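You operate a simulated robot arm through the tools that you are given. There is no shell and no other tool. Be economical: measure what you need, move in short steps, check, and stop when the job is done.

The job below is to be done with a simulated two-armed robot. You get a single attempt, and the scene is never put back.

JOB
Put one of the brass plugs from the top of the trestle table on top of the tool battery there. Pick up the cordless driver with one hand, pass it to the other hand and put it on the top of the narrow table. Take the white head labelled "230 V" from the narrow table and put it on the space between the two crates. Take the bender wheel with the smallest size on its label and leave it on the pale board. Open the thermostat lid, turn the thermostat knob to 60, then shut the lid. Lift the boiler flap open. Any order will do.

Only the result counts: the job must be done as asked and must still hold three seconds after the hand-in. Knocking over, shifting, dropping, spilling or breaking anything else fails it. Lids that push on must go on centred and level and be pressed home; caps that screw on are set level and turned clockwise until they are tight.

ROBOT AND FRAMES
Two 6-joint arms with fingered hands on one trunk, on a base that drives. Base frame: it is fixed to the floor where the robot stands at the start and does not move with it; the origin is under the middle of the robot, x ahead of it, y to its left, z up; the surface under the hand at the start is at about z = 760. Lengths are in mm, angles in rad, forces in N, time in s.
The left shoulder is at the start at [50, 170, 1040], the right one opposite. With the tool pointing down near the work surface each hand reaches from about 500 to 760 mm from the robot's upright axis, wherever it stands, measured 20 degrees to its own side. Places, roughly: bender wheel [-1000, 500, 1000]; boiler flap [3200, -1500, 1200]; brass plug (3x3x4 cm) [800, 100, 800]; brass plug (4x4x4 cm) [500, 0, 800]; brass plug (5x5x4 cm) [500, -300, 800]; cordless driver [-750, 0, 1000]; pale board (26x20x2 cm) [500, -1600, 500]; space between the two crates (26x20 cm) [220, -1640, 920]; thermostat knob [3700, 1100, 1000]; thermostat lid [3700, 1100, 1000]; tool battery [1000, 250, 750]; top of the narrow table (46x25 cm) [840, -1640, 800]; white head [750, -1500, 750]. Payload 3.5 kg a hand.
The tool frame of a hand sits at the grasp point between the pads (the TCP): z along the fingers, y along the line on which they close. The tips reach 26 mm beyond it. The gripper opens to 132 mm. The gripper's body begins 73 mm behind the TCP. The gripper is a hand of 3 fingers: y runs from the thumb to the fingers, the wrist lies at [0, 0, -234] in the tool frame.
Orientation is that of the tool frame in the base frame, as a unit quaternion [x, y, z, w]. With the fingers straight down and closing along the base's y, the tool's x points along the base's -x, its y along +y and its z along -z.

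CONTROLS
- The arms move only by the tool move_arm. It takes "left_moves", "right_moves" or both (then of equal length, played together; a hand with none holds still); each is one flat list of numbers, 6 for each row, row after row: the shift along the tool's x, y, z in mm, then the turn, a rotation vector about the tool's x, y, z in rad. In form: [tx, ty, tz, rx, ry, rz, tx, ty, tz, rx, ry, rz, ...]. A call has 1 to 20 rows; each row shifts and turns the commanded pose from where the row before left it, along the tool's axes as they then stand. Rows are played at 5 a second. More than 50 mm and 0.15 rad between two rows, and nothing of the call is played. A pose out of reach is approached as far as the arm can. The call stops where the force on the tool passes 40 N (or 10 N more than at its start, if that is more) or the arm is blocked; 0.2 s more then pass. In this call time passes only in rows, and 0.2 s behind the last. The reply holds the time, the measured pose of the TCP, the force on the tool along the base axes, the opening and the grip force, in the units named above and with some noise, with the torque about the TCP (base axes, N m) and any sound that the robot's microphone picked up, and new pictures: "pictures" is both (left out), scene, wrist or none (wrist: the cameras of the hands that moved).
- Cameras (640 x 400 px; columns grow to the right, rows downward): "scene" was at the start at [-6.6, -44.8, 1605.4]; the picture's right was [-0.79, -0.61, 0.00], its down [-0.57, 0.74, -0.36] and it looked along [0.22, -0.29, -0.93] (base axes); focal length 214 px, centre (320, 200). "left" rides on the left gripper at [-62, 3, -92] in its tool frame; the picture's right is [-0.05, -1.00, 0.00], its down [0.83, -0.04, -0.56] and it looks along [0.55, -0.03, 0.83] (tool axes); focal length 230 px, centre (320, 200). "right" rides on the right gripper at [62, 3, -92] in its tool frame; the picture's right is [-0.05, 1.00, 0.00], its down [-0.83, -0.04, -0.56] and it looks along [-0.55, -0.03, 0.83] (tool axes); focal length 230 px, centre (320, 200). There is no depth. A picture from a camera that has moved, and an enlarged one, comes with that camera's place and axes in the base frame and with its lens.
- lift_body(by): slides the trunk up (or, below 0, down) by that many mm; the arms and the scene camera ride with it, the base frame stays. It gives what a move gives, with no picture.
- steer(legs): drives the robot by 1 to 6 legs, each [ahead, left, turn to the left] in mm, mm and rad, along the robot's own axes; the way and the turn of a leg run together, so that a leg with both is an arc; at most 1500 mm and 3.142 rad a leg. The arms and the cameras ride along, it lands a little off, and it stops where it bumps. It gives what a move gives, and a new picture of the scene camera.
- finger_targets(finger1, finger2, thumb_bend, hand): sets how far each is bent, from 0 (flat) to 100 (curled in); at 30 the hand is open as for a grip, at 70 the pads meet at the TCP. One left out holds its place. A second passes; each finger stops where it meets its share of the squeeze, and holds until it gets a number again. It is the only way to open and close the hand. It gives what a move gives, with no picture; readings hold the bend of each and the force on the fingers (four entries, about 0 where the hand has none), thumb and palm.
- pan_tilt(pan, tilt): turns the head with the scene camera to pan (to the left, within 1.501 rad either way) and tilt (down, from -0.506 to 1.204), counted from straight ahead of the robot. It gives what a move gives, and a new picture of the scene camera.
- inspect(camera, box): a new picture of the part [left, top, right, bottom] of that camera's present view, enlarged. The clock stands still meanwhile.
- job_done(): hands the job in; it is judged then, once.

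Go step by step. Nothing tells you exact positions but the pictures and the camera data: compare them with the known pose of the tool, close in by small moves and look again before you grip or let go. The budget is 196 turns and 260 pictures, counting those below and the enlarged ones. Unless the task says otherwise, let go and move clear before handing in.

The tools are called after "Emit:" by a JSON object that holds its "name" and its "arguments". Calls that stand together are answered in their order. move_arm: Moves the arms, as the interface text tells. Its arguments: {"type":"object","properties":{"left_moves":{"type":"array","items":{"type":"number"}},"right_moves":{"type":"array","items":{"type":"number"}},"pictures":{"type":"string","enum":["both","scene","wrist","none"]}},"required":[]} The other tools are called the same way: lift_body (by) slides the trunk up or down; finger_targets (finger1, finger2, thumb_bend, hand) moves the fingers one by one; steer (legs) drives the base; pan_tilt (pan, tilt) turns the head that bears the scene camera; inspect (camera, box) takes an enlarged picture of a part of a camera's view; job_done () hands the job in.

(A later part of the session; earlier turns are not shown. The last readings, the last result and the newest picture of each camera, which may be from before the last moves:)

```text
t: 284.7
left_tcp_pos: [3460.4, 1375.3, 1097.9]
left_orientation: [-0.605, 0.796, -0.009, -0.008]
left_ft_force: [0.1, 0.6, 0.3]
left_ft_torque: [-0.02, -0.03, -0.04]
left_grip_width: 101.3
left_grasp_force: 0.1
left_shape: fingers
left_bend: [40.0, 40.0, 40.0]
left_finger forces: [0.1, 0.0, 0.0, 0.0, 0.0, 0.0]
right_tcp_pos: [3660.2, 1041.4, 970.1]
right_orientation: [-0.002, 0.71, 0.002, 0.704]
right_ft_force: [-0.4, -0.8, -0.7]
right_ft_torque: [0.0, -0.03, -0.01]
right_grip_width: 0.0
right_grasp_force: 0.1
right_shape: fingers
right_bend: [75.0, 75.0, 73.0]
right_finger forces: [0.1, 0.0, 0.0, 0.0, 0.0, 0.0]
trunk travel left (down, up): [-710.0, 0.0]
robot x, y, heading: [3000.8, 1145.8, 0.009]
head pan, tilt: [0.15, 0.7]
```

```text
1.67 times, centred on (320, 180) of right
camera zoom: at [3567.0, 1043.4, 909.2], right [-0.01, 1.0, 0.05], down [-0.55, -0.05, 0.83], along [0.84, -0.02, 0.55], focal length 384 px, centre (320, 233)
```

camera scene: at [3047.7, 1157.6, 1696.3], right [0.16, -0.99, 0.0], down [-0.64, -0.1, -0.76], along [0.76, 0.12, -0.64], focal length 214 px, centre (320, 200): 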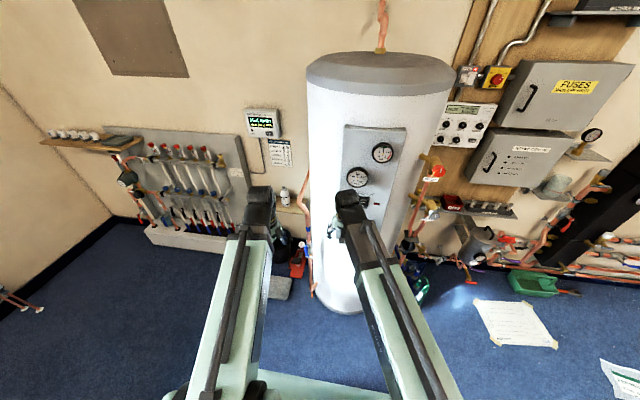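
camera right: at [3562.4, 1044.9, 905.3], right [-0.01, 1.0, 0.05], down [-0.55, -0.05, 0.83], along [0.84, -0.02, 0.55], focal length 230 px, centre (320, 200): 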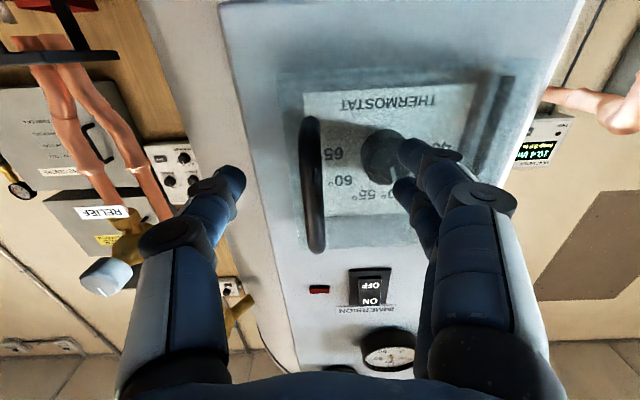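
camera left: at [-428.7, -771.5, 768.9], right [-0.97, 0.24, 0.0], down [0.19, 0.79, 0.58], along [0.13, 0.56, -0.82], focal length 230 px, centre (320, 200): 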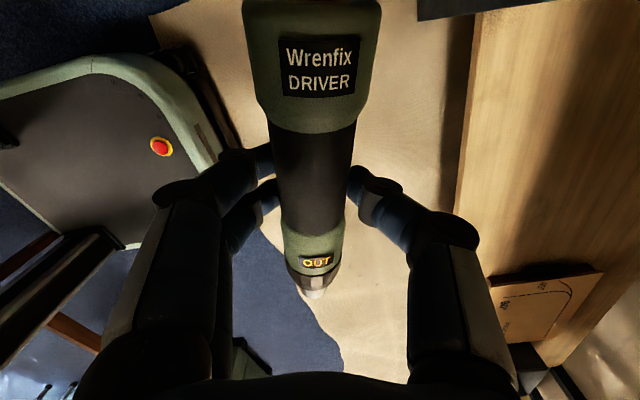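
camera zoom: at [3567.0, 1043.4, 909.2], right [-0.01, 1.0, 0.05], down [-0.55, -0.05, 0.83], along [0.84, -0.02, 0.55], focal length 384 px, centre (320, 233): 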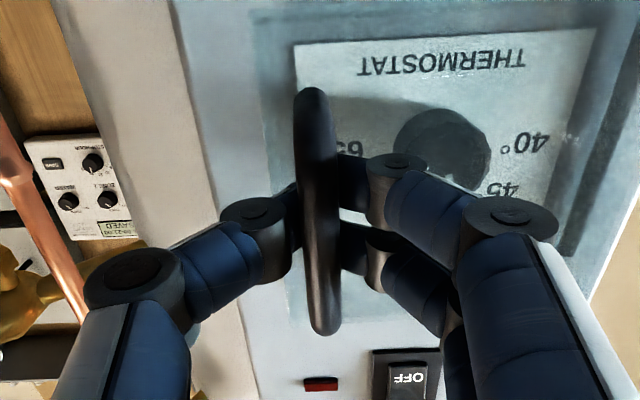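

The fingertips have closed behind the bar, trapping it — good for pulling. I pull along the opening arc, yawing slightly.

Emit:
{"name": "move_arm", "arguments": {"right_moves": [0, 3, -12, 0, 0, 0, 0, 4, -12, 0.05, 0, 0, 0, 5, -12, 0.06, 0, 0, 0, 6, -12, 0.06, 0, 0, 0, 7, -12, 0.06, 0, 0], "pictures": "wrist"}}

```text
t: 285.9
left_tcp_pos: [3463.5, 1377.8, 1097.1]
left_orientation: [-0.605, 0.796, -0.01, -0.01]
left_ft_force: [0.2, -0.3, -0.6]
left_ft_torque: [-0.04, -0.03, 0.02]
left_grip_width: 101.3
left_grasp_force: 0.1
left_shape: fingers
left_bend: [40.0, 40.0, 40.0]
left_finger forces: [0.1, 0.0, 0.1, 0.0, 0.0, 0.0]
right_tcp_pos: [3604.9, 1073.3, 969.7]
right_orientation: [0.076, 0.706, -0.079, 0.7]
right_ft_force: [18.8, 13.0, 1.2]
right_ft_torque: [0.0, -0.02, -0.15]
right_grip_width: 2.4
right_grasp_force: 11.9
right_shape: fingers
right_bend: [72.0, 72.0, 76.0]
right_finger forces: [11.9, 11.8, 0.0, 0.2, 0.0, 0.0]
trunk travel left (down, up): [-710.0, 0.0]
robot x, y, heading: [3004.2, 1141.8, 0.008]
head pan, tilt: [0.15, 0.7]
camera right: at [3513.8, 1095.1, 909.1], right [0.22, 0.97, 0.05], down [-0.54, 0.08, 0.84], along [0.81, -0.21, 0.55], focal length 230 px, centre (320, 200)
```

right: 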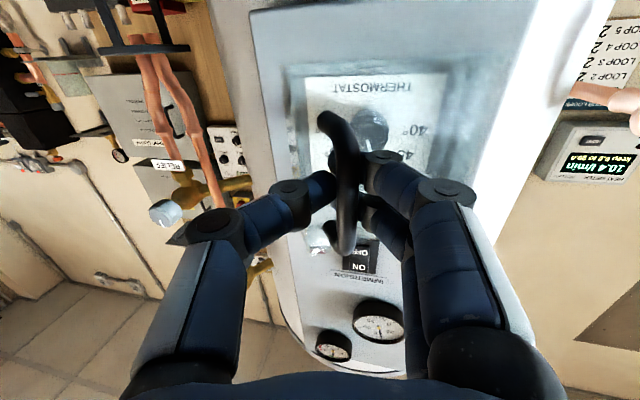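

The lid is swinging open. I continue along the arc to the left.

Emit:
{"name": "move_arm", "arguments": {"right_moves": [0, 11, -8, 0.06, 0, 0, 0, 11, -7, 0.06, 0, 0, 0, 12, -6, 0.06, 0, 0, 0, 13, -5, 0.06, 0, 0, 0, 13, -3, 0.06, 0, 0], "pictures": "wrist"}}

```text
t: 287.1
left_tcp_pos: [3461.1, 1375.6, 1097.0]
left_orientation: [-0.605, 0.796, -0.009, -0.009]
left_ft_force: [-0.3, 0.3, 0.3]
left_ft_torque: [0.02, 0.03, -0.02]
left_grip_width: 101.2
left_grasp_force: 0.1
left_shape: fingers
left_bend: [40.0, 40.0, 40.0]
left_finger forces: [0.1, 0.0, 0.0, 0.0, 0.0, 0.0]
right_tcp_pos: [3596.9, 1135.8, 970.1]
right_orientation: [0.183, 0.686, -0.186, 0.68]
right_ft_force: [-1.1, 0.3, -0.4]
right_ft_torque: [0.02, -0.02, 0.0]
right_grip_width: 0.1
right_grasp_force: 0.1
right_shape: fingers
right_bend: [74.0, 74.0, 76.0]
right_finger forces: [0.0, 0.1, 0.0, 0.0, 0.4, 0.1]
trunk travel left (down, up): [-710.0, 0.0]
robot x, y, heading: [3005.0, 1143.0, 0.013]
head pan, tilt: [0.15, 0.7]
camera right: at [3517.1, 1183.9, 909.1], right [0.5, 0.86, 0.05], down [-0.5, 0.24, 0.83], along [0.71, -0.44, 0.55], focal length 230 px, centre (320, 200)
```

right: 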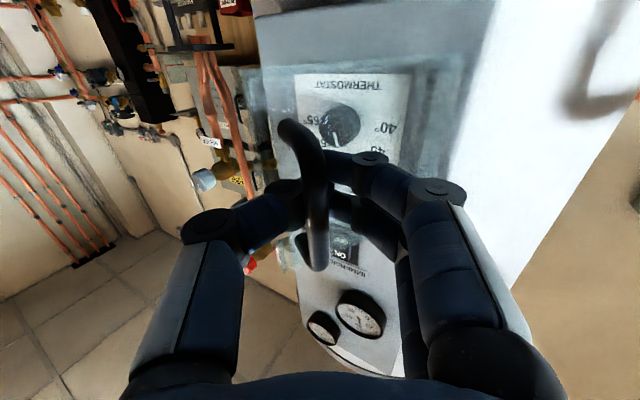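

Emit:
{"name": "move_arm", "arguments": {"right_moves": [0, 11, -9, 0.03, 0, 0, 0, 11, -9, 0.03, 0, 0, 0, 11, -9, 0, 0, 0, 0, 11, -8, 0, 0, 0, 0, 13, -1, 0, 0, 0, 0, 13, 0, 0, 0, 0], "pictures": "both"}}

```text
t: 288.5
left_tcp_pos: [3461.1, 1375.3, 1097.5]
left_orientation: [-0.605, 0.796, -0.009, -0.008]
left_ft_force: [0.1, -0.6, -0.9]
left_ft_torque: [0.01, -0.01, 0.03]
left_grip_width: 101.2
left_grasp_force: 0.1
left_shape: fingers
left_bend: [40.0, 40.0, 40.0]
left_finger forces: [0.0, 0.1, 0.0, 0.0, 0.1, 0.0]
right_tcp_pos: [3603.7, 1214.7, 969.9]
right_orientation: [0.202, 0.68, -0.205, 0.674]
right_ft_force: [-1.5, 0.3, 0.2]
right_ft_torque: [0.01, -0.01, -0.05]
right_grip_width: 0.2
right_grasp_force: 1.3
right_shape: fingers
right_bend: [74.0, 74.0, 76.0]
right_finger forces: [0.1, 0.0, 0.0, 0.1, 1.7, 0.1]
trunk travel left (down, up): [-710.0, 0.0]
robot x, y, heading: [3002.7, 1142.8, 0.008]
head pan, tilt: [0.15, 0.7]
camera scene: at [3047.6, 1156.0, 1696.4], right [0.16, -0.99, 0.0], down [-0.64, -0.1, -0.77], along [0.76, 0.12, -0.64], focal length 214 px, centre (320, 200)
camera right: at [3526.5, 1267.1, 910.1], right [0.55, 0.83, 0.05], down [-0.48, 0.27, 0.83], along [0.68, -0.48, 0.55], focal length 230 px, centre (320, 200)
```

scene: 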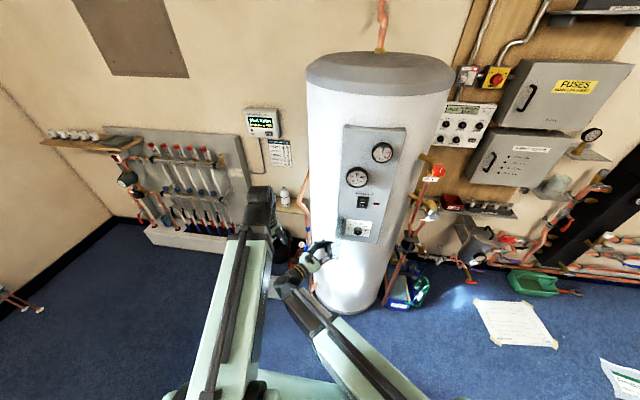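
right: 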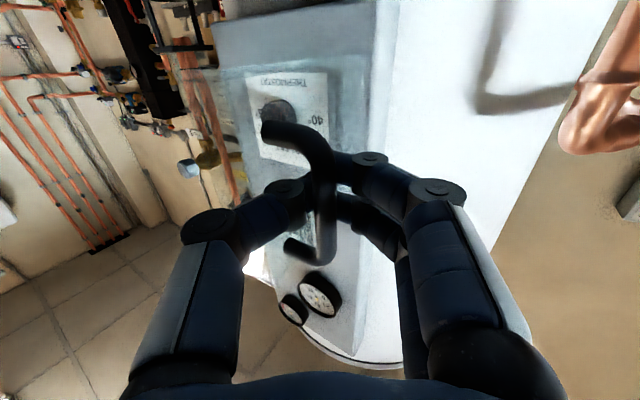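

The lid is about 90–100° open. I open the fingers (thumb only a little) and withdraw from the handle.

Emit:
{"name": "finger_targets", "arguments": {"hand": "right", "finger1": 30, "finger2": 30, "thumb_bend": 58}}

Emit:
{"name": "move_arm", "arguments": {"right_moves": [0, -4, -25, 0, 0, 0, 0, 0, -35, 0, 0, 0, 0, 0, -35, 0, 0, 0], "pictures": "wrist"}}

```text
t: 289.5
left_tcp_pos: [3461.8, 1376.3, 1097.8]
left_orientation: [-0.605, 0.796, -0.009, -0.008]
left_ft_force: [0.1, 0.1, -0.8]
left_ft_torque: [-0.03, 0.0, -0.02]
left_grip_width: 101.2
left_grasp_force: 0.0
left_shape: fingers
left_bend: [40.0, 40.0, 40.0]
left_finger forces: [0.0, 0.0, 0.1, 0.1, 0.1, 0.0]
right_tcp_pos: [3602.0, 1214.7, 970.4]
right_orientation: [0.203, 0.679, -0.205, 0.675]
right_ft_force: [-2.4, 1.1, 0.2]
right_ft_torque: [-0.02, 0.0, 0.16]
right_grip_width: 84.4
right_grasp_force: 5.4
right_shape: fingers
right_bend: [30.0, 30.0, 59.0]
right_finger forces: [0.0, 0.0, 0.0, 0.0, 10.9, 0.1]
trunk travel left (down, up): [-710.0, 0.0]
robot x, y, heading: [3001.0, 1142.3, 0.01]
head pan, tilt: [0.15, 0.7]
```

```text
t: 290.3
left_tcp_pos: [3460.7, 1376.1, 1099.4]
left_orientation: [-0.606, 0.796, -0.009, -0.009]
left_ft_force: [-0.1, -0.6, -0.2]
left_ft_torque: [-0.03, -0.01, 0.04]
left_grip_width: 101.1
left_grasp_force: 0.1
left_shape: fingers
left_bend: [40.0, 40.0, 40.0]
left_finger forces: [0.1, 0.1, 0.1, 0.0, 0.0, 0.1]
right_tcp_pos: [3521.8, 1263.5, 972.7]
right_orientation: [0.202, 0.679, -0.204, 0.676]
right_ft_force: [-0.2, 0.4, 0.4]
right_ft_torque: [0.02, 0.02, 0.04]
right_grip_width: 89.0
right_grasp_force: 0.1
right_shape: fingers
right_bend: [30.0, 30.0, 57.0]
right_finger forces: [0.0, 0.0, 0.0, 0.1, 0.0, 0.0]
trunk travel left (down, up): [-710.0, 0.0]
robot x, y, heading: [3008.5, 1145.5, 0.008]
head pan, tilt: [0.15, 0.7]
camera right: at [3444.7, 1315.9, 911.2], right [0.55, 0.83, 0.05], down [-0.48, 0.27, 0.83], along [0.68, -0.48, 0.55], focal length 230 px, centre (320, 200)
```

right: 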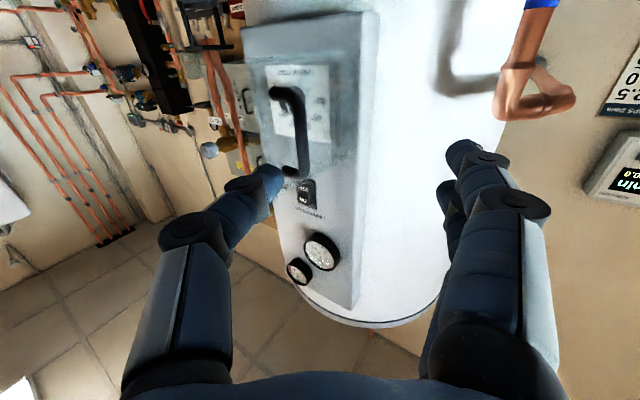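

The lid stays open. I square the hand up, move in front of the knob and look.

Emit:
{"name": "move_arm", "arguments": {"right_moves": [0, 0, -20, -0.14, 0, 0, 0, 0, -10, -0.145, 0, 0, 0, 0, 0, -0.145, 0, 0, 0, 0, 0, -0.145, 0, 0, 0, -45, 0, 0, 0, 0, 0, -45, 0, 0, 0, 0, 0, -45, 0, 0, 0, 0, 0, -45, 0, 0, 0, 0], "pictures": "wrist"}}

```text
t: 292.1
left_tcp_pos: [3461.5, 1374.5, 1098.4]
left_orientation: [-0.605, 0.796, -0.009, -0.009]
left_ft_force: [-0.2, -0.5, -1.4]
left_ft_torque: [0.0, 0.03, 0.01]
left_grip_width: 101.2
left_grasp_force: 0.0
left_shape: fingers
left_bend: [40.0, 40.0, 40.0]
left_finger forces: [0.0, 0.1, 0.0, 0.0, 0.0, 0.0]
right_tcp_pos: [3538.2, 1131.5, 918.7]
right_orientation: [0.003, 0.709, -0.003, 0.705]
right_ft_force: [0.2, 0.7, -0.7]
right_ft_torque: [0.03, -0.02, -0.02]
right_grip_width: 89.0
right_grasp_force: 0.1
right_shape: fingers
right_bend: [30.0, 30.0, 57.0]
right_finger forces: [0.1, 0.0, 0.0, 0.1, 0.0, 0.1]
right hand out of reach, approached as far as the arm can: row 5, 6, 7, 8
trunk travel left (down, up): [-710.0, 0.0]
robot x, y, heading: [3003.4, 1144.4, 0.006]
head pan, tilt: [0.15, 0.7]
camera right: at [3444.2, 1134.5, 858.3], right [0.01, 1.0, 0.05], down [-0.55, -0.04, 0.83], along [0.83, -0.04, 0.55], focal length 230 px, centre (320, 200)
```

right: 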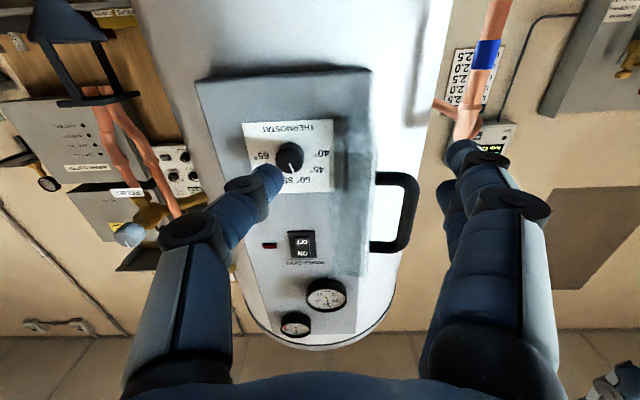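

Emit:
{"name": "inspect", "arguments": {"camera": "right", "box": [230, 100, 350, 210]}}

```text
3.64 times, centred on (290, 155) of right
camera zoom: at [3444.2, 1134.5, 858.3], right [0.01, 1.0, 0.05], down [-0.55, -0.04, 0.83], along [0.83, -0.04, 0.55], focal length 837 px, centre (429, 364)
```

zoom: 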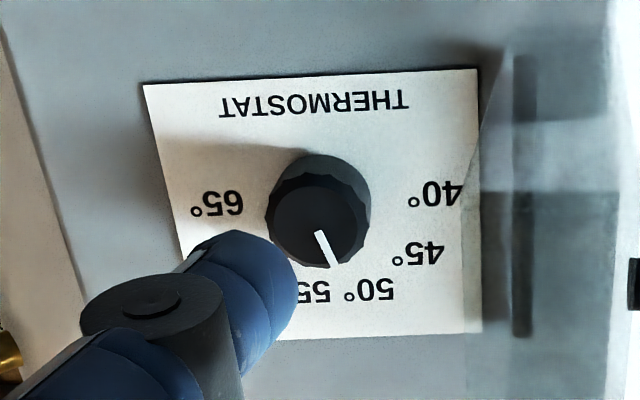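

The pointer is at 50 and the scale rises clockwise, about 36° per 5°C, so it needs +72° clockwise. I centre on the knob axis [.,1089,967], narrow the fingers and pre-roll the hand counter-clockwise.

Emit:
{"name": "finger_targets", "arguments": {"hand": "right", "finger1": 50, "finger2": 50, "thumb_bend": 50}}

Emit:
{"name": "move_arm", "arguments": {"right_moves": [-24, -21, 30, 0, 0, 0, -24, -21, 30, 0, 0, 0, 0, 0, 0, 0, 0, -0.147, 0, 0, 0, 0, 0, -0.147, 0, 0, 0, 0, 0, -0.147, 0, 0, 0, 0, 0, -0.147, 0, 0, 0, 0, 0, -0.147, 0, 0, 0, 0, 0, -0.147, 0, 0, 0, 0, 0, -0.147, 0, 0, 0, 0, 0, -0.147, 0, 0, 0, 0, 0, -0.147, 0, 0, 0, 0, 0, -0.147, 0, 0, 0, 0, 0, -0.147, 0, 0, 0, 0, 0, -0.147, 0, 0, 0, 0, 0, -0.147, 0, 0, 0, 0, 0, -0.147], "pictures": "wrist"}}

```text
t: 293.1
left_tcp_pos: [3460.6, 1376.4, 1097.6]
left_orientation: [-0.606, 0.796, -0.009, -0.008]
left_ft_force: [-0.7, 0.3, -0.2]
left_ft_torque: [-0.02, -0.02, -0.01]
left_grip_width: 101.2
left_grasp_force: 0.0
left_shape: fingers
left_bend: [40.0, 40.0, 40.0]
left_finger forces: [0.0, 0.0, 0.0, 0.0, 0.1, 0.0]
right_tcp_pos: [3536.1, 1132.0, 918.9]
right_orientation: [0.004, 0.709, -0.004, 0.705]
right_ft_force: [-0.3, 0.0, -0.5]
right_ft_torque: [0.0, 0.0, 0.02]
right_grip_width: 67.8
right_grasp_force: 0.1
right_shape: fingers
right_bend: [50.0, 50.0, 50.0]
right_finger forces: [0.0, 0.0, 0.0, 0.0, 0.0, 0.0]
trunk travel left (down, up): [-710.0, 0.0]
robot x, y, heading: [3007.8, 1147.3, 0.006]
head pan, tilt: [0.15, 0.7]
```

```text
t: 293.4
left_tcp_pos: [3459.9, 1375.8, 1099.0]
left_orientation: [-0.605, 0.796, -0.01, -0.009]
left_ft_force: [0.8, -0.1, -0.3]
left_ft_torque: [0.06, 0.01, 0.02]
left_grip_width: 101.1
left_grasp_force: 0.0
left_shape: fingers
left_bend: [40.0, 40.0, 40.0]
left_finger forces: [0.0, 0.1, 0.0, 0.0, 0.1, 0.0]
right_tcp_pos: [3550.9, 1125.9, 926.0]
right_orientation: [-0.004, 0.712, -0.002, 0.702]
right_ft_force: [-22.3, 2.1, 1.0]
right_ft_torque: [0.01, -0.11, 1.0]
right_grip_width: 70.6
right_grasp_force: 10.4
right_shape: fingers
right_bend: [49.0, 51.0, 50.0]
right_finger forces: [8.1, 13.2, 0.1, 0.0, 0.0, 0.1]
right hand out of reach, approached as far as the arm can: row 1
trunk travel left (down, up): [-710.0, 0.0]
robot x, y, heading: [3003.4, 1145.9, 0.004]
head pan, tilt: [0.15, 0.7]
stopped in row 1 (right hand): the force on the tool passed its limit at 59 N (the readings are from after the stop); the commanded pose is now the measured one
camera right: at [3456.4, 1127.8, 867.1], right [0.0, 1.0, 0.04], down [-0.54, -0.04, 0.84], along [0.84, -0.02, 0.54], focal length 230 px, centre (320, 200)
```

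right: 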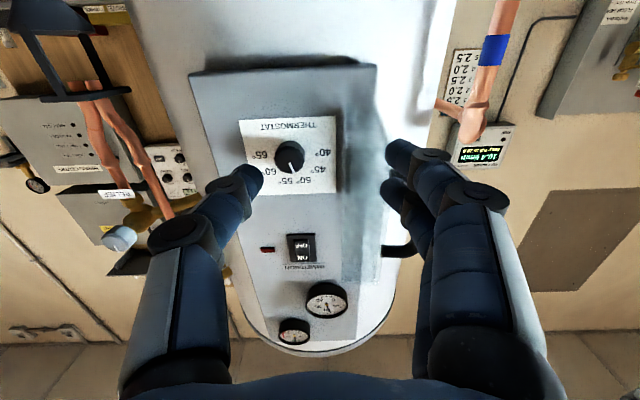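

The fingers touched the lid's free edge; the arm is too folded here. I back off and shift the robot right by 150 mm for more room.

Emit:
{"name": "move_arm", "arguments": {"right_moves": [0, -2, -12, 0, 0, 0], "pictures": "none"}}

Emit:
{"name": "steer", "arguments": {"legs": [[0, -150, 0]]}}

Emit:
{"name": "move_arm", "arguments": {"right_moves": [-20, 20, 15, 0, 0, 0, -20, 30, 15, 0, 0, 0, 0, 30, 15, 0, 0, 0], "pictures": "wrist"}}

```text
t: 293.8
left_tcp_pos: [3462.0, 1375.1, 1098.5]
left_orientation: [-0.605, 0.796, -0.009, -0.009]
left_ft_force: [-0.6, 0.0, -0.6]
left_ft_torque: [0.02, 0.02, 0.01]
left_grip_width: 101.0
left_grasp_force: 0.1
left_shape: fingers
left_bend: [40.0, 40.0, 40.0]
left_finger forces: [0.0, 0.1, 0.0, 0.0, 0.0, 0.0]
right_tcp_pos: [3545.0, 1126.3, 919.0]
right_orientation: [-0.002, 0.711, -0.002, 0.703]
right_ft_force: [0.1, 0.7, -0.6]
right_ft_torque: [0.02, 0.0, -0.01]
right_grip_width: 68.0
right_grasp_force: 0.1
right_shape: fingers
right_bend: [50.0, 50.0, 50.0]
right_finger forces: [0.0, 0.1, 0.0, 0.0, 0.0, 0.0]
right hand out of reach, approached as far as the arm can: row 1
trunk travel left (down, up): [-710.0, 0.0]
robot x, y, heading: [3004.5, 1142.1, 0.007]
head pan, tilt: [0.15, 0.7]
```

```text
t: 295.2
left_tcp_pos: [3463.1, 1221.4, 1098.1]
left_orientation: [-0.605, 0.797, -0.009, -0.008]
left_ft_force: [-0.1, 0.1, 0.2]
left_ft_torque: [-0.01, -0.01, 0.01]
left_grip_width: 100.8
left_grasp_force: 0.0
left_shape: fingers
left_bend: [40.0, 40.0, 40.0]
left_finger forces: [0.0, 0.0, 0.1, 0.0, 0.1, 0.0]
right_tcp_pos: [3545.7, 972.2, 920.0]
right_orientation: [-0.002, 0.712, -0.001, 0.703]
right_ft_force: [-0.4, 0.1, 0.6]
right_ft_torque: [0.04, -0.02, 0.02]
right_grip_width: 67.9
right_grasp_force: 0.0
right_shape: fingers
right_bend: [50.0, 50.0, 50.0]
right_finger forces: [0.1, 0.1, 0.1, 0.1, 0.0, 0.0]
trunk travel left (down, up): [-710.0, 0.0]
robot x, y, heading: [3008.3, 990.7, 0.007]
head pan, tilt: [0.15, 0.7]
camera scene: at [3048.8, 1000.5, 1696.4], right [0.16, -0.99, 0.0], down [-0.64, -0.1, -0.77], along [0.76, 0.12, -0.64], focal length 214 px, centre (320, 200)
```

scene: 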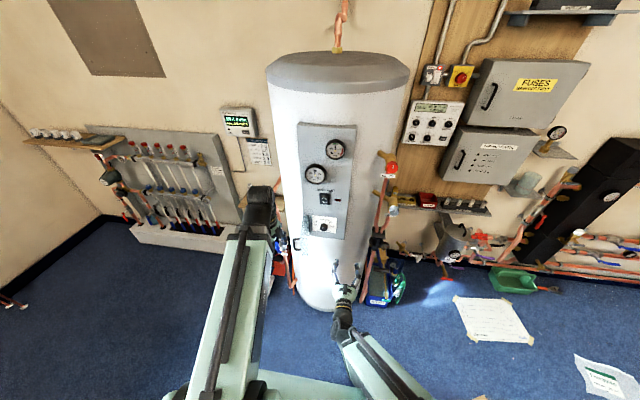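

```text
t: 296.0
left_tcp_pos: [3462.1, 1223.7, 1097.6]
left_orientation: [-0.605, 0.796, -0.009, -0.009]
left_ft_force: [0.1, -0.1, -0.4]
left_ft_torque: [0.02, 0.01, -0.02]
left_grip_width: 101.2
left_grasp_force: 0.1
left_shape: fingers
left_bend: [40.0, 40.0, 40.0]
left_finger forces: [0.0, 0.0, 0.0, 0.0, 0.1, 0.0]
right_tcp_pos: [3591.0, 1055.3, 959.2]
right_orientation: [-0.001, 0.712, -0.003, 0.703]
right_ft_force: [-0.7, -0.3, 0.6]
right_ft_torque: [-0.01, -0.02, 0.0]
right_grip_width: 68.0
right_grasp_force: 0.0
right_shape: fingers
right_bend: [50.0, 50.0, 50.0]
right_finger forces: [0.0, 0.0, 0.0, 0.0, 0.0, 0.1]
trunk travel left (down, up): [-710.0, 0.0]
robot x, y, heading: [2999.0, 991.2, 0.005]
head pan, tilt: [0.15, 0.7]
camera right: at [3496.7, 1057.2, 898.5], right [0.0, 1.0, 0.05], down [-0.54, -0.04, 0.84], along [0.84, -0.02, 0.54], focal length 230 px, centre (320, 200)
```

right: 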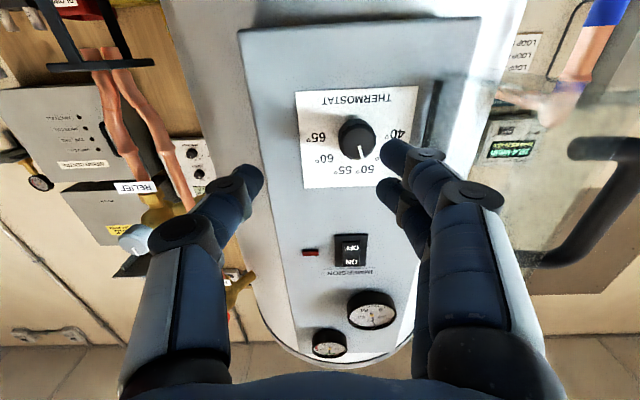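

Now there's plenty of room and the whole scale is visible. I centre on the knob, pre-roll −36° and approach.

Emit:
{"name": "move_arm", "arguments": {"right_moves": [-6, 33, 0, 0, 0, 0, 0, 0, 0, 0, 0, -0.126, 0, 0, 0, 0, 0, -0.126, 0, 0, 0, 0, 0, -0.126, 0, 0, 0, 0, 0, -0.126, 0, 0, 0, 0, 0, -0.126, 0, 0, 25, 0, 0, 0, 0, 0, 25, 0, 0, 0], "pictures": "wrist"}}

```text
t: 297.8
left_tcp_pos: [3462.2, 1222.8, 1097.6]
left_orientation: [-0.605, 0.796, -0.008, -0.008]
left_ft_force: [1.1, -1.0, 0.0]
left_ft_torque: [0.04, -0.01, -0.01]
left_grip_width: 101.3
left_grasp_force: 0.1
left_shape: fingers
left_bend: [40.0, 40.0, 40.0]
left_finger forces: [0.0, 0.1, 0.0, 0.0, 0.0, 0.0]
right_tcp_pos: [3642.2, 1086.9, 962.5]
right_orientation: [-0.223, 0.676, -0.219, 0.667]
right_ft_force: [-0.1, 0.1, 0.6]
right_ft_torque: [0.0, 0.0, 0.02]
right_grip_width: 67.7
right_grasp_force: 0.1
right_shape: fingers
right_bend: [50.0, 50.0, 50.0]
right_finger forces: [0.1, 0.1, 0.0, 0.0, 0.1, 0.0]
trunk travel left (down, up): [-710.0, 0.0]
robot x, y, heading: [3006.7, 989.0, 0.004]
head pan, tilt: [0.15, 0.7]
camera right: at [3548.1, 1052.5, 914.1], right [-0.01, 0.83, -0.55], down [-0.55, 0.46, 0.7], along [0.84, 0.31, 0.45], focal length 230 px, centre (320, 200)
```

right: 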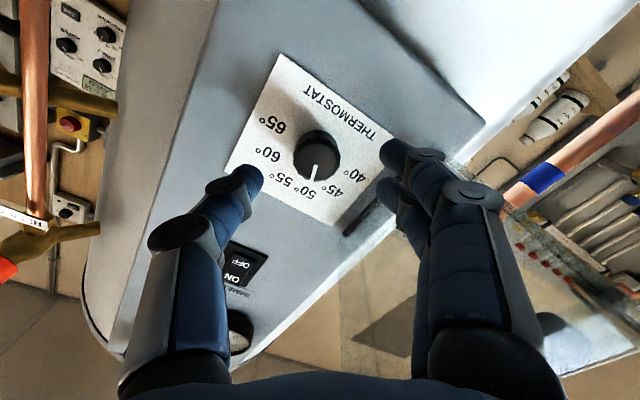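

Emit:
{"name": "move_arm", "arguments": {"right_moves": [0, -4, 15, 0, 0, 0, 0, 0, 15, 0, 0, 0, 0, 0, 12, 0, 0, 0], "pictures": "wrist"}}

```text
t: 298.6
left_tcp_pos: [3461.8, 1223.2, 1097.0]
left_orientation: [-0.605, 0.796, -0.009, -0.008]
left_ft_force: [0.3, 0.1, 0.6]
left_ft_torque: [-0.03, 0.01, -0.01]
left_grip_width: 101.4
left_grasp_force: 0.1
left_shape: fingers
left_bend: [40.0, 40.0, 40.0]
left_finger forces: [0.0, 0.1, 0.0, 0.1, 0.0, 0.0]
right_tcp_pos: [3684.1, 1084.1, 964.4]
right_orientation: [-0.224, 0.676, -0.219, 0.667]
right_ft_force: [-0.2, 0.4, -0.6]
right_ft_torque: [-0.03, 0.01, 0.01]
right_grip_width: 67.9
right_grasp_force: 0.1
right_shape: fingers
right_bend: [50.0, 50.0, 50.0]
right_finger forces: [0.0, 0.1, 0.1, 0.1, 0.0, 0.1]
trunk travel left (down, up): [-710.0, 0.0]
robot x, y, heading: [3006.6, 991.2, 0.012]
head pan, tilt: [0.15, 0.7]
camera right: at [3590.7, 1049.9, 914.6], right [-0.01, 0.83, -0.55], down [-0.55, 0.46, 0.7], along [0.84, 0.31, 0.45], focal length 230 px, centre (320, 200)
```

right: 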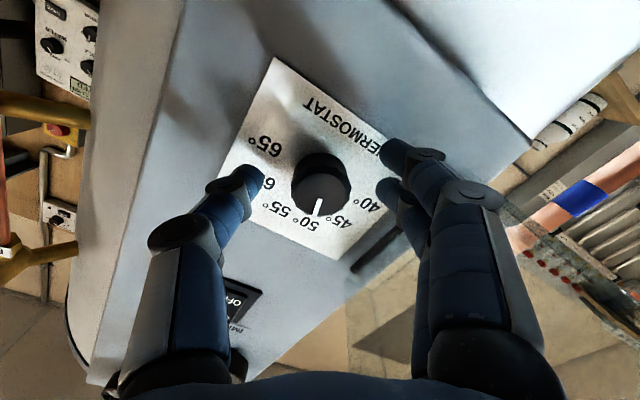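

Emit:
{"name": "move_arm", "arguments": {"right_moves": [0, -1, 5, 0, 0, 0], "pictures": "none"}}

Emit:
{"name": "finger_targets", "arguments": {"hand": "right", "finger1": 72, "finger2": 72, "thumb_bend": 72}}

Emit:
{"name": "inspect", "arguments": {"camera": "right", "box": [200, 100, 440, 270]}}

```text
t: 299.0
left_tcp_pos: [3462.6, 1223.7, 1097.4]
left_orientation: [-0.605, 0.796, -0.009, -0.009]
left_ft_force: [0.2, -0.4, 0.3]
left_ft_torque: [0.0, 0.02, 0.03]
left_grip_width: 101.1
left_grasp_force: 0.0
left_shape: fingers
left_bend: [40.0, 40.0, 40.0]
left_finger forces: [0.0, 0.1, 0.0, 0.0, 0.0, 0.1]
right_tcp_pos: [3688.2, 1083.6, 964.4]
right_orientation: [-0.223, 0.676, -0.219, 0.667]
right_ft_force: [-0.3, 0.2, -0.5]
right_ft_torque: [-0.02, -0.03, 0.01]
right_grip_width: 67.5
right_grasp_force: 0.0
right_shape: fingers
right_bend: [50.0, 50.0, 50.0]
right_finger forces: [0.0, 0.0, 0.1, 0.0, 0.0, 0.1]
trunk travel left (down, up): [-710.0, 0.0]
robot x, y, heading: [3004.2, 987.9, 0.01]
head pan, tilt: [0.15, 0.7]
```

```text
t: 300.0
left_tcp_pos: [3464.0, 1223.2, 1098.8]
left_orientation: [-0.604, 0.797, -0.008, -0.008]
left_ft_force: [-0.1, -0.1, -0.7]
left_ft_torque: [-0.01, -0.02, 0.02]
left_grip_width: 101.6
left_grasp_force: 0.1
left_shape: fingers
left_bend: [40.0, 40.0, 40.0]
left_finger forces: [0.0, 0.0, 0.1, 0.0, 0.0, 0.1]
right_tcp_pos: [3688.3, 1083.6, 965.0]
right_orientation: [-0.223, 0.676, -0.219, 0.667]
right_ft_force: [3.5, -0.6, -1.7]
right_ft_torque: [0.0, 0.03, -0.01]
right_grip_width: 20.3
right_grasp_force: 12.1
right_shape: fingers
right_bend: [69.0, 61.0, 66.0]
right_finger forces: [4.8, 7.9, 0.0, 0.0, 11.7, 0.1]
trunk travel left (down, up): [-710.0, 0.0]
robot x, y, heading: [3007.7, 990.1, 0.009]
head pan, tilt: [0.15, 0.7]
```

```text
2.35 times, centred on (320, 185) of right
camera zoom: at [3594.9, 1048.6, 915.4], right [-0.01, 0.83, -0.55], down [-0.55, 0.46, 0.7], along [0.84, 0.31, 0.45], focal length 541 px, centre (320, 235)
```

zoom: 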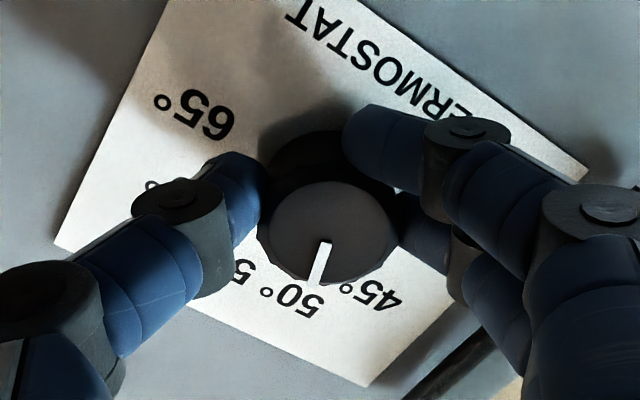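

Emit:
{"name": "finger_targets", "arguments": {"hand": "right", "finger1": 54, "finger2": 54, "thumb_bend": 54}}

Emit:
{"name": "move_arm", "arguments": {"right_moves": [-7, 2, 0, 0, 0, 0], "pictures": "none"}}

Emit:
{"name": "finger_targets", "arguments": {"hand": "right", "finger1": 76, "finger2": 76, "thumb_bend": 76}}

Emit:
{"name": "inspect", "arguments": {"camera": "right", "box": [200, 100, 440, 270]}}

```text
t: 301.0
left_tcp_pos: [3462.0, 1223.0, 1097.8]
left_orientation: [-0.605, 0.796, -0.009, -0.009]
left_ft_force: [0.2, 1.2, 0.2]
left_ft_torque: [0.01, 0.0, 0.01]
left_grip_width: 101.4
left_grasp_force: 0.0
left_shape: fingers
left_bend: [40.0, 40.0, 40.0]
left_finger forces: [0.1, 0.0, 0.0, 0.0, 0.0, 0.1]
right_tcp_pos: [3688.2, 1085.1, 965.3]
right_orientation: [-0.223, 0.676, -0.22, 0.667]
right_ft_force: [-0.8, 0.4, 1.0]
right_ft_torque: [0.0, 0.01, 0.0]
right_grip_width: 53.7
right_grasp_force: 0.0
right_shape: fingers
right_bend: [54.0, 54.0, 54.0]
right_finger forces: [0.0, 0.1, 0.0, 0.0, 0.1, 0.1]
trunk travel left (down, up): [-710.0, 0.0]
robot x, y, heading: [3003.8, 989.5, 0.012]
head pan, tilt: [0.15, 0.7]
```

```text
t: 301.4
left_tcp_pos: [3462.4, 1223.7, 1098.2]
left_orientation: [-0.605, 0.796, -0.009, -0.009]
left_ft_force: [-0.2, 0.4, -0.4]
left_ft_torque: [-0.02, 0.01, 0.0]
left_grip_width: 101.1
left_grasp_force: 0.1
left_shape: fingers
left_bend: [40.0, 40.0, 40.0]
left_finger forces: [0.1, 0.0, 0.1, 0.0, 0.1, 0.0]
right_tcp_pos: [3688.1, 1089.6, 970.3]
right_orientation: [-0.223, 0.676, -0.221, 0.667]
right_ft_force: [0.1, -0.1, -0.4]
right_ft_torque: [0.04, 0.0, 0.0]
right_grip_width: 53.8
right_grasp_force: 0.1
right_shape: fingers
right_bend: [54.0, 54.0, 54.0]
right_finger forces: [0.0, 0.0, 0.0, 0.0, 0.0, 0.1]
trunk travel left (down, up): [-710.0, 0.0]
robot x, y, heading: [3008.4, 988.3, 0.01]
head pan, tilt: [0.15, 0.7]
```

```text
t: 302.4
left_tcp_pos: [3461.6, 1222.3, 1097.2]
left_orientation: [-0.605, 0.796, -0.008, -0.009]
left_ft_force: [0.8, 0.4, 0.1]
left_ft_torque: [0.02, -0.02, 0.01]
left_grip_width: 101.0
left_grasp_force: 0.0
left_shape: fingers
left_bend: [40.0, 40.0, 40.0]
left_finger forces: [0.0, 0.1, 0.0, 0.1, 0.0, 0.0]
right_tcp_pos: [3689.6, 1089.5, 971.6]
right_orientation: [-0.223, 0.676, -0.22, 0.667]
right_ft_force: [6.1, -3.7, 2.5]
right_ft_torque: [-0.03, -0.03, -0.03]
right_grip_width: 28.7
right_grasp_force: 16.8
right_shape: fingers
right_bend: [63.0, 63.0, 65.0]
right_finger forces: [7.1, 7.8, 0.0, 0.1, 18.8, 0.0]
trunk travel left (down, up): [-710.0, 0.0]
robot x, y, heading: [3008.5, 986.2, 0.002]
head pan, tilt: [0.15, 0.7]
```

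```text
2.35 times, centred on (320, 185) of right
camera zoom: at [3595.1, 1054.4, 920.7], right [-0.01, 0.83, -0.55], down [-0.55, 0.46, 0.7], along [0.84, 0.31, 0.45], focal length 541 px, centre (320, 235)
```

zoom: 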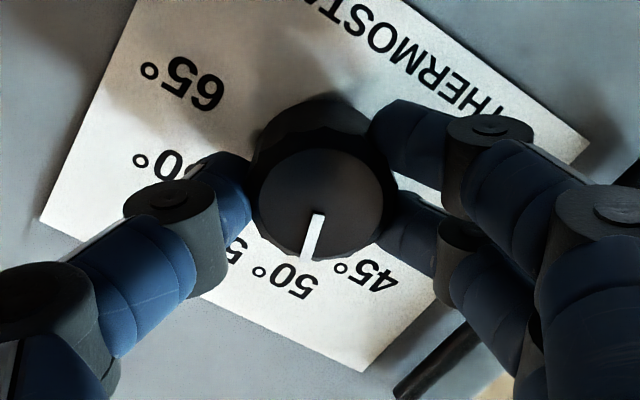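

Centred grip. I turn clockwise, a bit short of 72° first, and check.

Emit:
{"name": "move_arm", "arguments": {"right_moves": [0, 0, 0, 0, 0, 0.14, 0, 0, 0, 0, 0, 0.14, 0, 0, 0, 0, 0, 0.14, 0, 0, 0, 0, 0, 0.14, 0, 0, 0, 0, 0, 0.14, 0, 0, 0, 0, 0, 0.14, 0, 0, 0, 0, 0, 0.14, 0, 0, 0, 0, 0, 0.14, 0, 0, 0, 0, 0, 0.11], "pictures": "wrist"}}

Emit:
{"name": "inspect", "arguments": {"camera": "right", "box": [200, 100, 440, 270]}}

```text
t: 304.4
left_tcp_pos: [3462.5, 1222.6, 1097.6]
left_orientation: [-0.605, 0.796, -0.009, -0.009]
left_ft_force: [0.4, -0.3, 0.2]
left_ft_torque: [0.04, 0.01, -0.01]
left_grip_width: 101.1
left_grasp_force: 0.0
left_shape: fingers
left_bend: [40.0, 40.0, 40.0]
left_finger forces: [0.0, 0.0, 0.0, 0.0, 0.0, 0.0]
right_tcp_pos: [3688.8, 1088.5, 971.2]
right_orientation: [0.208, 0.681, 0.207, 0.671]
right_ft_force: [0.9, -4.0, -2.3]
right_ft_torque: [0.02, 0.05, -0.03]
right_grip_width: 28.1
right_grasp_force: 17.0
right_shape: fingers
right_bend: [64.0, 64.0, 65.0]
right_finger forces: [7.7, 8.1, 0.0, 0.1, 19.2, 0.0]
trunk travel left (down, up): [-710.0, 0.0]
robot x, y, heading: [3008.7, 989.5, 0.009]
head pan, tilt: [0.15, 0.7]
camera right: at [3595.3, 1125.9, 923.2], right [0.01, 0.8, 0.6], down [-0.54, -0.5, 0.67], along [0.84, -0.33, 0.43], focal length 230 px, centre (320, 200)
```

right: 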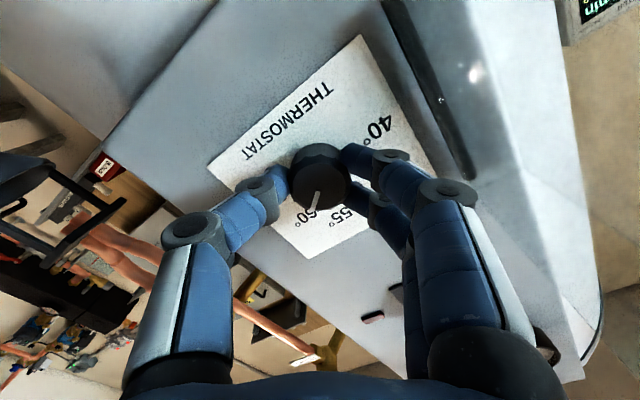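

```text
2.35 times, centred on (320, 185) of right
camera zoom: at [3595.3, 1125.9, 923.2], right [0.01, 0.8, 0.6], down [-0.54, -0.5, 0.67], along [0.84, -0.33, 0.43], focal length 541 px, centre (320, 235)
```

zoom: 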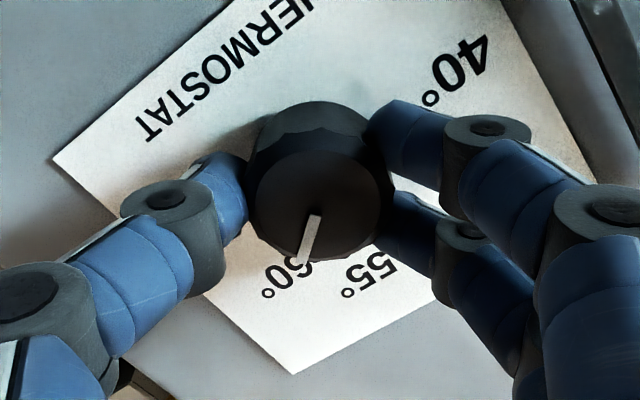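

The pointer now aims at 60. I release, back away and check squarely.

Emit:
{"name": "finger_targets", "arguments": {"hand": "right", "finger1": 48, "finger2": 48, "thumb_bend": 48}}

Emit:
{"name": "move_arm", "arguments": {"right_moves": [0, 0, -30, 0, 0, 0, 0, 0, -35, 0, 0, -0.12, 0, 0, -25, 0, 0, -0.12, 0, 0, 0, 0, 0, -0.12, 0, 0, 0, 0, 0, -0.12, 0, 0, 0, 0, 0, -0.12], "pictures": "none"}}

Emit:
{"name": "inspect", "arguments": {"camera": "right", "box": [240, 80, 420, 210]}}

```text
t: 305.4
left_tcp_pos: [3462.3, 1222.9, 1097.8]
left_orientation: [-0.606, 0.796, -0.009, -0.009]
left_ft_force: [-0.1, 0.5, 0.3]
left_ft_torque: [0.02, 0.0, -0.01]
left_grip_width: 101.2
left_grasp_force: 0.0
left_shape: fingers
left_bend: [40.0, 40.0, 40.0]
left_finger forces: [0.0, 0.0, 0.1, 0.0, 0.1, 0.0]
right_tcp_pos: [3689.2, 1090.2, 971.6]
right_orientation: [0.207, 0.681, 0.206, 0.672]
right_ft_force: [1.3, 0.3, 0.2]
right_ft_torque: [0.03, -0.01, 0.01]
right_grip_width: 73.5
right_grasp_force: 0.2
right_shape: fingers
right_bend: [48.0, 48.0, 48.0]
right_finger forces: [0.0, 0.1, 0.1, 0.0, 0.0, 0.0]
trunk travel left (down, up): [-710.0, 0.0]
robot x, y, heading: [3007.3, 988.7, 0.008]
head pan, tilt: [0.15, 0.7]
```

```text
t: 306.8
left_tcp_pos: [3462.1, 1222.2, 1097.8]
left_orientation: [-0.606, 0.796, -0.009, -0.008]
left_ft_force: [-0.3, 0.4, 0.0]
left_ft_torque: [-0.01, 0.01, 0.02]
left_grip_width: 101.0
left_grasp_force: 0.1
left_shape: fingers
left_bend: [40.0, 40.0, 40.0]
left_finger forces: [0.0, 0.0, 0.1, 0.0, 0.0, 0.0]
right_tcp_pos: [3600.8, 1089.9, 971.0]
right_orientation: [-0.004, 0.712, -0.003, 0.702]
right_ft_force: [0.2, 0.6, 0.3]
right_ft_torque: [0.02, -0.01, 0.02]
right_grip_width: 73.7
right_grasp_force: 0.0
right_shape: fingers
right_bend: [48.0, 48.0, 48.0]
right_finger forces: [0.1, 0.1, 0.1, 0.0, 0.0, 0.0]
trunk travel left (down, up): [-710.0, 0.0]
robot x, y, heading: [3006.1, 993.0, 0.007]
head pan, tilt: [0.15, 0.7]
```

```text
3.08 times, centred on (330, 145) of right
camera zoom: at [3506.3, 1092.4, 911.2], right [0.0, 1.0, 0.04], down [-0.54, -0.04, 0.84], along [0.84, -0.02, 0.54], focal length 708 px, centre (289, 369)
```

zoom: 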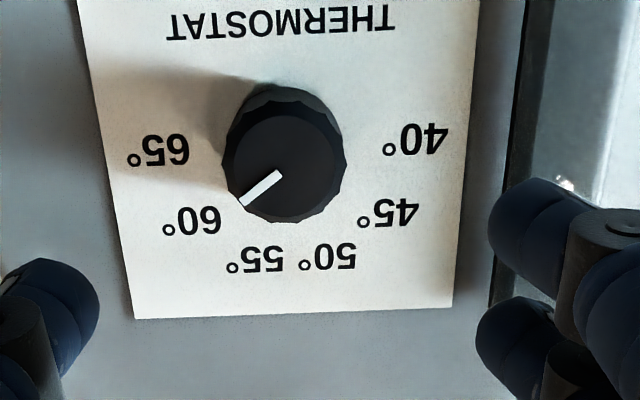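

The pointer direction works out at ≈145° against 144° for the 60 mark – it's at 60. Now I clear the right hand and bring the left hand level, to swing the lid shut from its outer side.

Emit:
{"name": "move_arm", "arguments": {"right_moves": [0, 0, -25, 0, 0, 0, 0, 0, -25, 0, 0, 0, 0, -40, 0, 0, 0, 0, 0, -40, 0, 0, 0, 0, 0, -40, 0, 0, 0, 0, 0, -40, 0, 0, 0, 0, 0, 0, 0, 0, 0, 0, 0, 0, 0, 0, 0, 0, 0, 0, 0, 0, 0, 0, 0, 0, 0, 0, 0, 0, 0, 0, 0, 0, 0, 0, 0, 0, 0, 0, 0, 0, 0, 0, 0, 0, 0, 0, 0, 0, 0, 0, 0, 0, 0, 0, 0, 0, 0, 0, 0, 0, 0, 0, 0, 0, 0, 0, 0, 0, 0, 0, 0, 0, 0, 0, 0, 0, 0, 0, 0, 0, 0, 0, 0, 0, 0, 0, 0, 0], "left_moves": [0, 0, 0, 0, 0, 0.145, 0, 0, 0, 0, 0, 0.145, 0, 0, 0, 0, 0, 0.145, 0, 0, 0, 0, 0, 0.145, 0, 0, 0, 0, 0, 0.145, 0, 0, 0, 0, 0, 0.145, 0, 0, 0, 0, 0, 0.145, 0, 0, 0, 0, 0, 0.145, 0, 0, 0, 0, 0, 0.14, 0, 0, 0, 0, -0.143, 0, 0, 0, 0, 0, -0.143, 0, 0, 0, 0, 0, -0.143, 0, 0, 0, 0, 0, -0.143, 0, 0, 0, 0, 0, -0.143, 0, 0, 0, 0, 0, -0.143, 0, 0, 0, 0, 0, -0.143, 0, 0, 0, 0, 0, -0.143, 0, 0, 0, 0, 0, -0.143, 0, 0, 0, 0, 0, -0.143, 0, 0, 0, 0, 0, -0.143, 0], "pictures": "none"}}

Emit:
{"name": "finger_targets", "arguments": {"hand": "left", "finger1": 76, "finger2": 76, "thumb_bend": 76}}

Emit:
{"name": "inspect", "arguments": {"camera": "left", "box": [0, 0, 640, 400]}}

```text
t: 311.0
left_tcp_pos: [3690.8, 1276.9, 1145.4]
left_orientation: [-0.009, 0.708, -0.007, 0.706]
left_ft_force: [0.1, -0.4, -0.6]
left_ft_torque: [-0.04, 0.01, 0.0]
left_grip_width: 101.4
left_grasp_force: 0.0
left_shape: fingers
left_bend: [40.0, 40.0, 40.0]
left_finger forces: [0.0, 0.1, 0.0, 0.0, 0.1, 0.0]
left hand out of reach, approached as far as the arm can: row 10, 11, 12, 13, 14, 15, 16, 17, 18, 19
right_tcp_pos: [3581.5, 949.4, 940.9]
right_orientation: [-0.003, 0.711, -0.002, 0.703]
right_ft_force: [0.5, -0.2, -0.1]
right_ft_torque: [-0.05, 0.0, -0.03]
right_grip_width: 74.1
right_grasp_force: 0.1
right_shape: fingers
right_bend: [48.0, 48.0, 48.0]
right_finger forces: [0.0, 0.1, 0.0, 0.1, 0.1, 0.0]
right hand out of reach, approached as far as the arm can: row 4, 5, 6
trunk travel left (down, up): [-710.0, 0.0]
robot x, y, heading: [3006.2, 991.0, 0.012]
head pan, tilt: [0.15, 0.7]
```

```text
t: 312.0
left_tcp_pos: [3690.5, 1277.5, 1145.9]
left_orientation: [-0.007, 0.707, -0.01, 0.707]
left_ft_force: [0.4, 0.5, -0.2]
left_ft_torque: [0.01, -0.01, 0.02]
left_grip_width: 0.0
left_grasp_force: 0.1
left_shape: fingers
left_bend: [74.0, 74.0, 74.0]
left_finger forces: [0.1, 0.1, 0.0, 0.0, 0.1, 0.0]
right_tcp_pos: [3581.4, 948.7, 940.2]
right_orientation: [-0.002, 0.711, -0.002, 0.703]
right_ft_force: [-0.4, -0.8, -0.4]
right_ft_torque: [-0.01, -0.01, -0.01]
right_grip_width: 74.1
right_grasp_force: 0.0
right_shape: fingers
right_bend: [48.0, 48.0, 48.0]
right_finger forces: [0.0, 0.0, 0.0, 0.0, 0.1, 0.0]
trunk travel left (down, up): [-710.0, 0.0]
robot x, y, heading: [3006.3, 985.2, 0.01]
head pan, tilt: [0.15, 0.7]
```

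```text
1.00 times, centred on (320, 200) of left (not enlarged: the box is as wide or as high as the picture)
camera zoom: at [3599.2, 1281.4, 1208.2], right [0.0, -1.0, 0.08], down [-0.56, -0.06, -0.83], along [0.83, -0.04, -0.55], focal length 230 px, centre (320, 200)
```

zoom: 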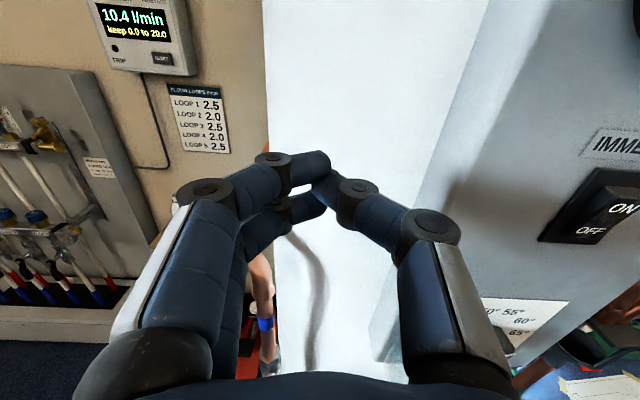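

I back the robot up 110 mm (clear of the stool) so the left hand can work beside the lid, and lower it to lid height.

Emit:
{"name": "steer", "arguments": {"legs": [[-110, 0, 0]]}}

Emit:
{"name": "move_arm", "arguments": {"left_moves": [35, 3, 0, 0, 0, 0, 35, 0, 0, 0, 0, 0, 35, 0, 0, 0, 0, 0, 35, 0, 0, 0, 0, 0, 35, 0, 0, 0, 0, 0], "pictures": "wrist"}}

```text
t: 313.1
left_tcp_pos: [3642.9, 1261.0, 1145.1]
left_orientation: [-0.003, 0.708, -0.013, 0.706]
left_ft_force: [0.5, 0.0, 0.4]
left_ft_torque: [-0.03, -0.03, 0.01]
left_grip_width: 0.1
left_grasp_force: 0.1
left_shape: fingers
left_bend: [74.0, 74.0, 74.0]
left_finger forces: [0.0, 0.0, 0.0, 0.1, 0.1, 0.0]
right_tcp_pos: [3527.0, 934.9, 939.7]
right_orientation: [0.003, 0.712, -0.008, 0.702]
right_ft_force: [1.1, -0.1, -0.4]
right_ft_torque: [0.01, 0.0, -0.01]
right_grip_width: 74.4
right_grasp_force: 0.1
right_shape: fingers
right_bend: [48.0, 48.0, 48.0]
right_finger forces: [0.0, 0.0, 0.0, 0.0, 0.0, 0.2]
trunk travel left (down, up): [-710.0, 0.0]
robot x, y, heading: [2951.6, 983.1, -0.01]
head pan, tilt: [0.15, 0.7]
stopped in leg 1: the robot was blocked; the commanded pose is now the measured one
camera scene: at [2997.2, 996.1, 1696.3], right [0.14, -0.99, 0.0], down [-0.64, -0.09, -0.76], along [0.76, 0.11, -0.65], focal length 214 px, centre (320, 200)
```

scene: 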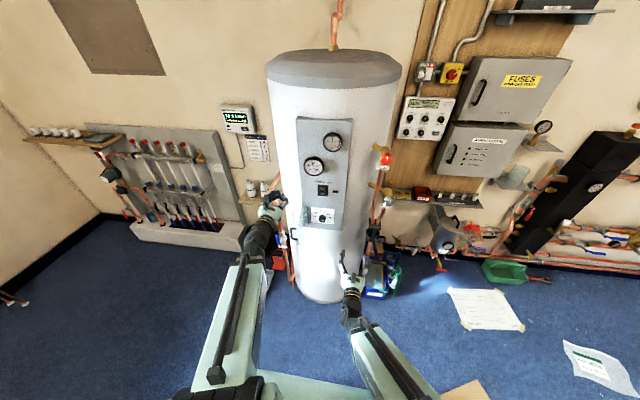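

```text
t: 314.3
left_tcp_pos: [3638.8, 1262.4, 970.0]
left_orientation: [-0.003, 0.708, -0.014, 0.707]
left_ft_force: [-0.7, -0.1, -0.9]
left_ft_torque: [-0.01, -0.03, -0.01]
left_grip_width: 0.0
left_grasp_force: 0.1
left_shape: fingers
left_bend: [74.0, 74.0, 74.0]
left_finger forces: [0.0, 0.0, 0.0, 0.0, 0.1, 0.0]
right_tcp_pos: [3524.9, 935.7, 940.8]
right_orientation: [0.002, 0.711, -0.006, 0.703]
right_ft_force: [0.3, -1.0, 1.2]
right_ft_torque: [0.02, 0.01, -0.04]
right_grip_width: 74.4
right_grasp_force: 0.0
right_shape: fingers
right_bend: [48.0, 48.0, 48.0]
right_finger forces: [0.0, 0.1, 0.0, 0.1, 0.0, 0.0]
trunk travel left (down, up): [-710.0, 0.0]
robot x, y, heading: [2949.7, 985.0, -0.008]
head pan, tilt: [0.15, 0.7]
camera left: at [3548.5, 1268.5, 1031.8], right [-0.01, -1.0, 0.08], down [-0.56, -0.06, -0.83], along [0.83, -0.05, -0.55], focal length 230 px, centre (320, 200)
```

left: 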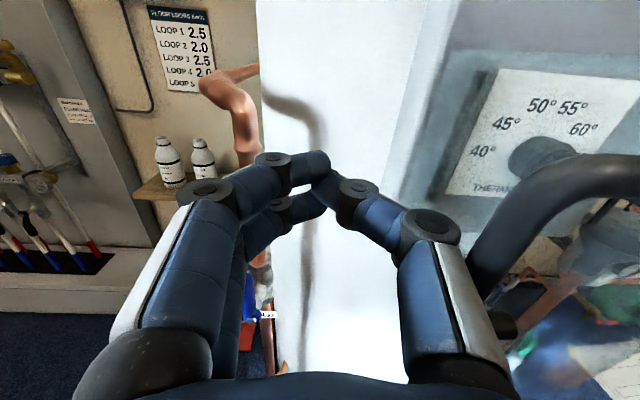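

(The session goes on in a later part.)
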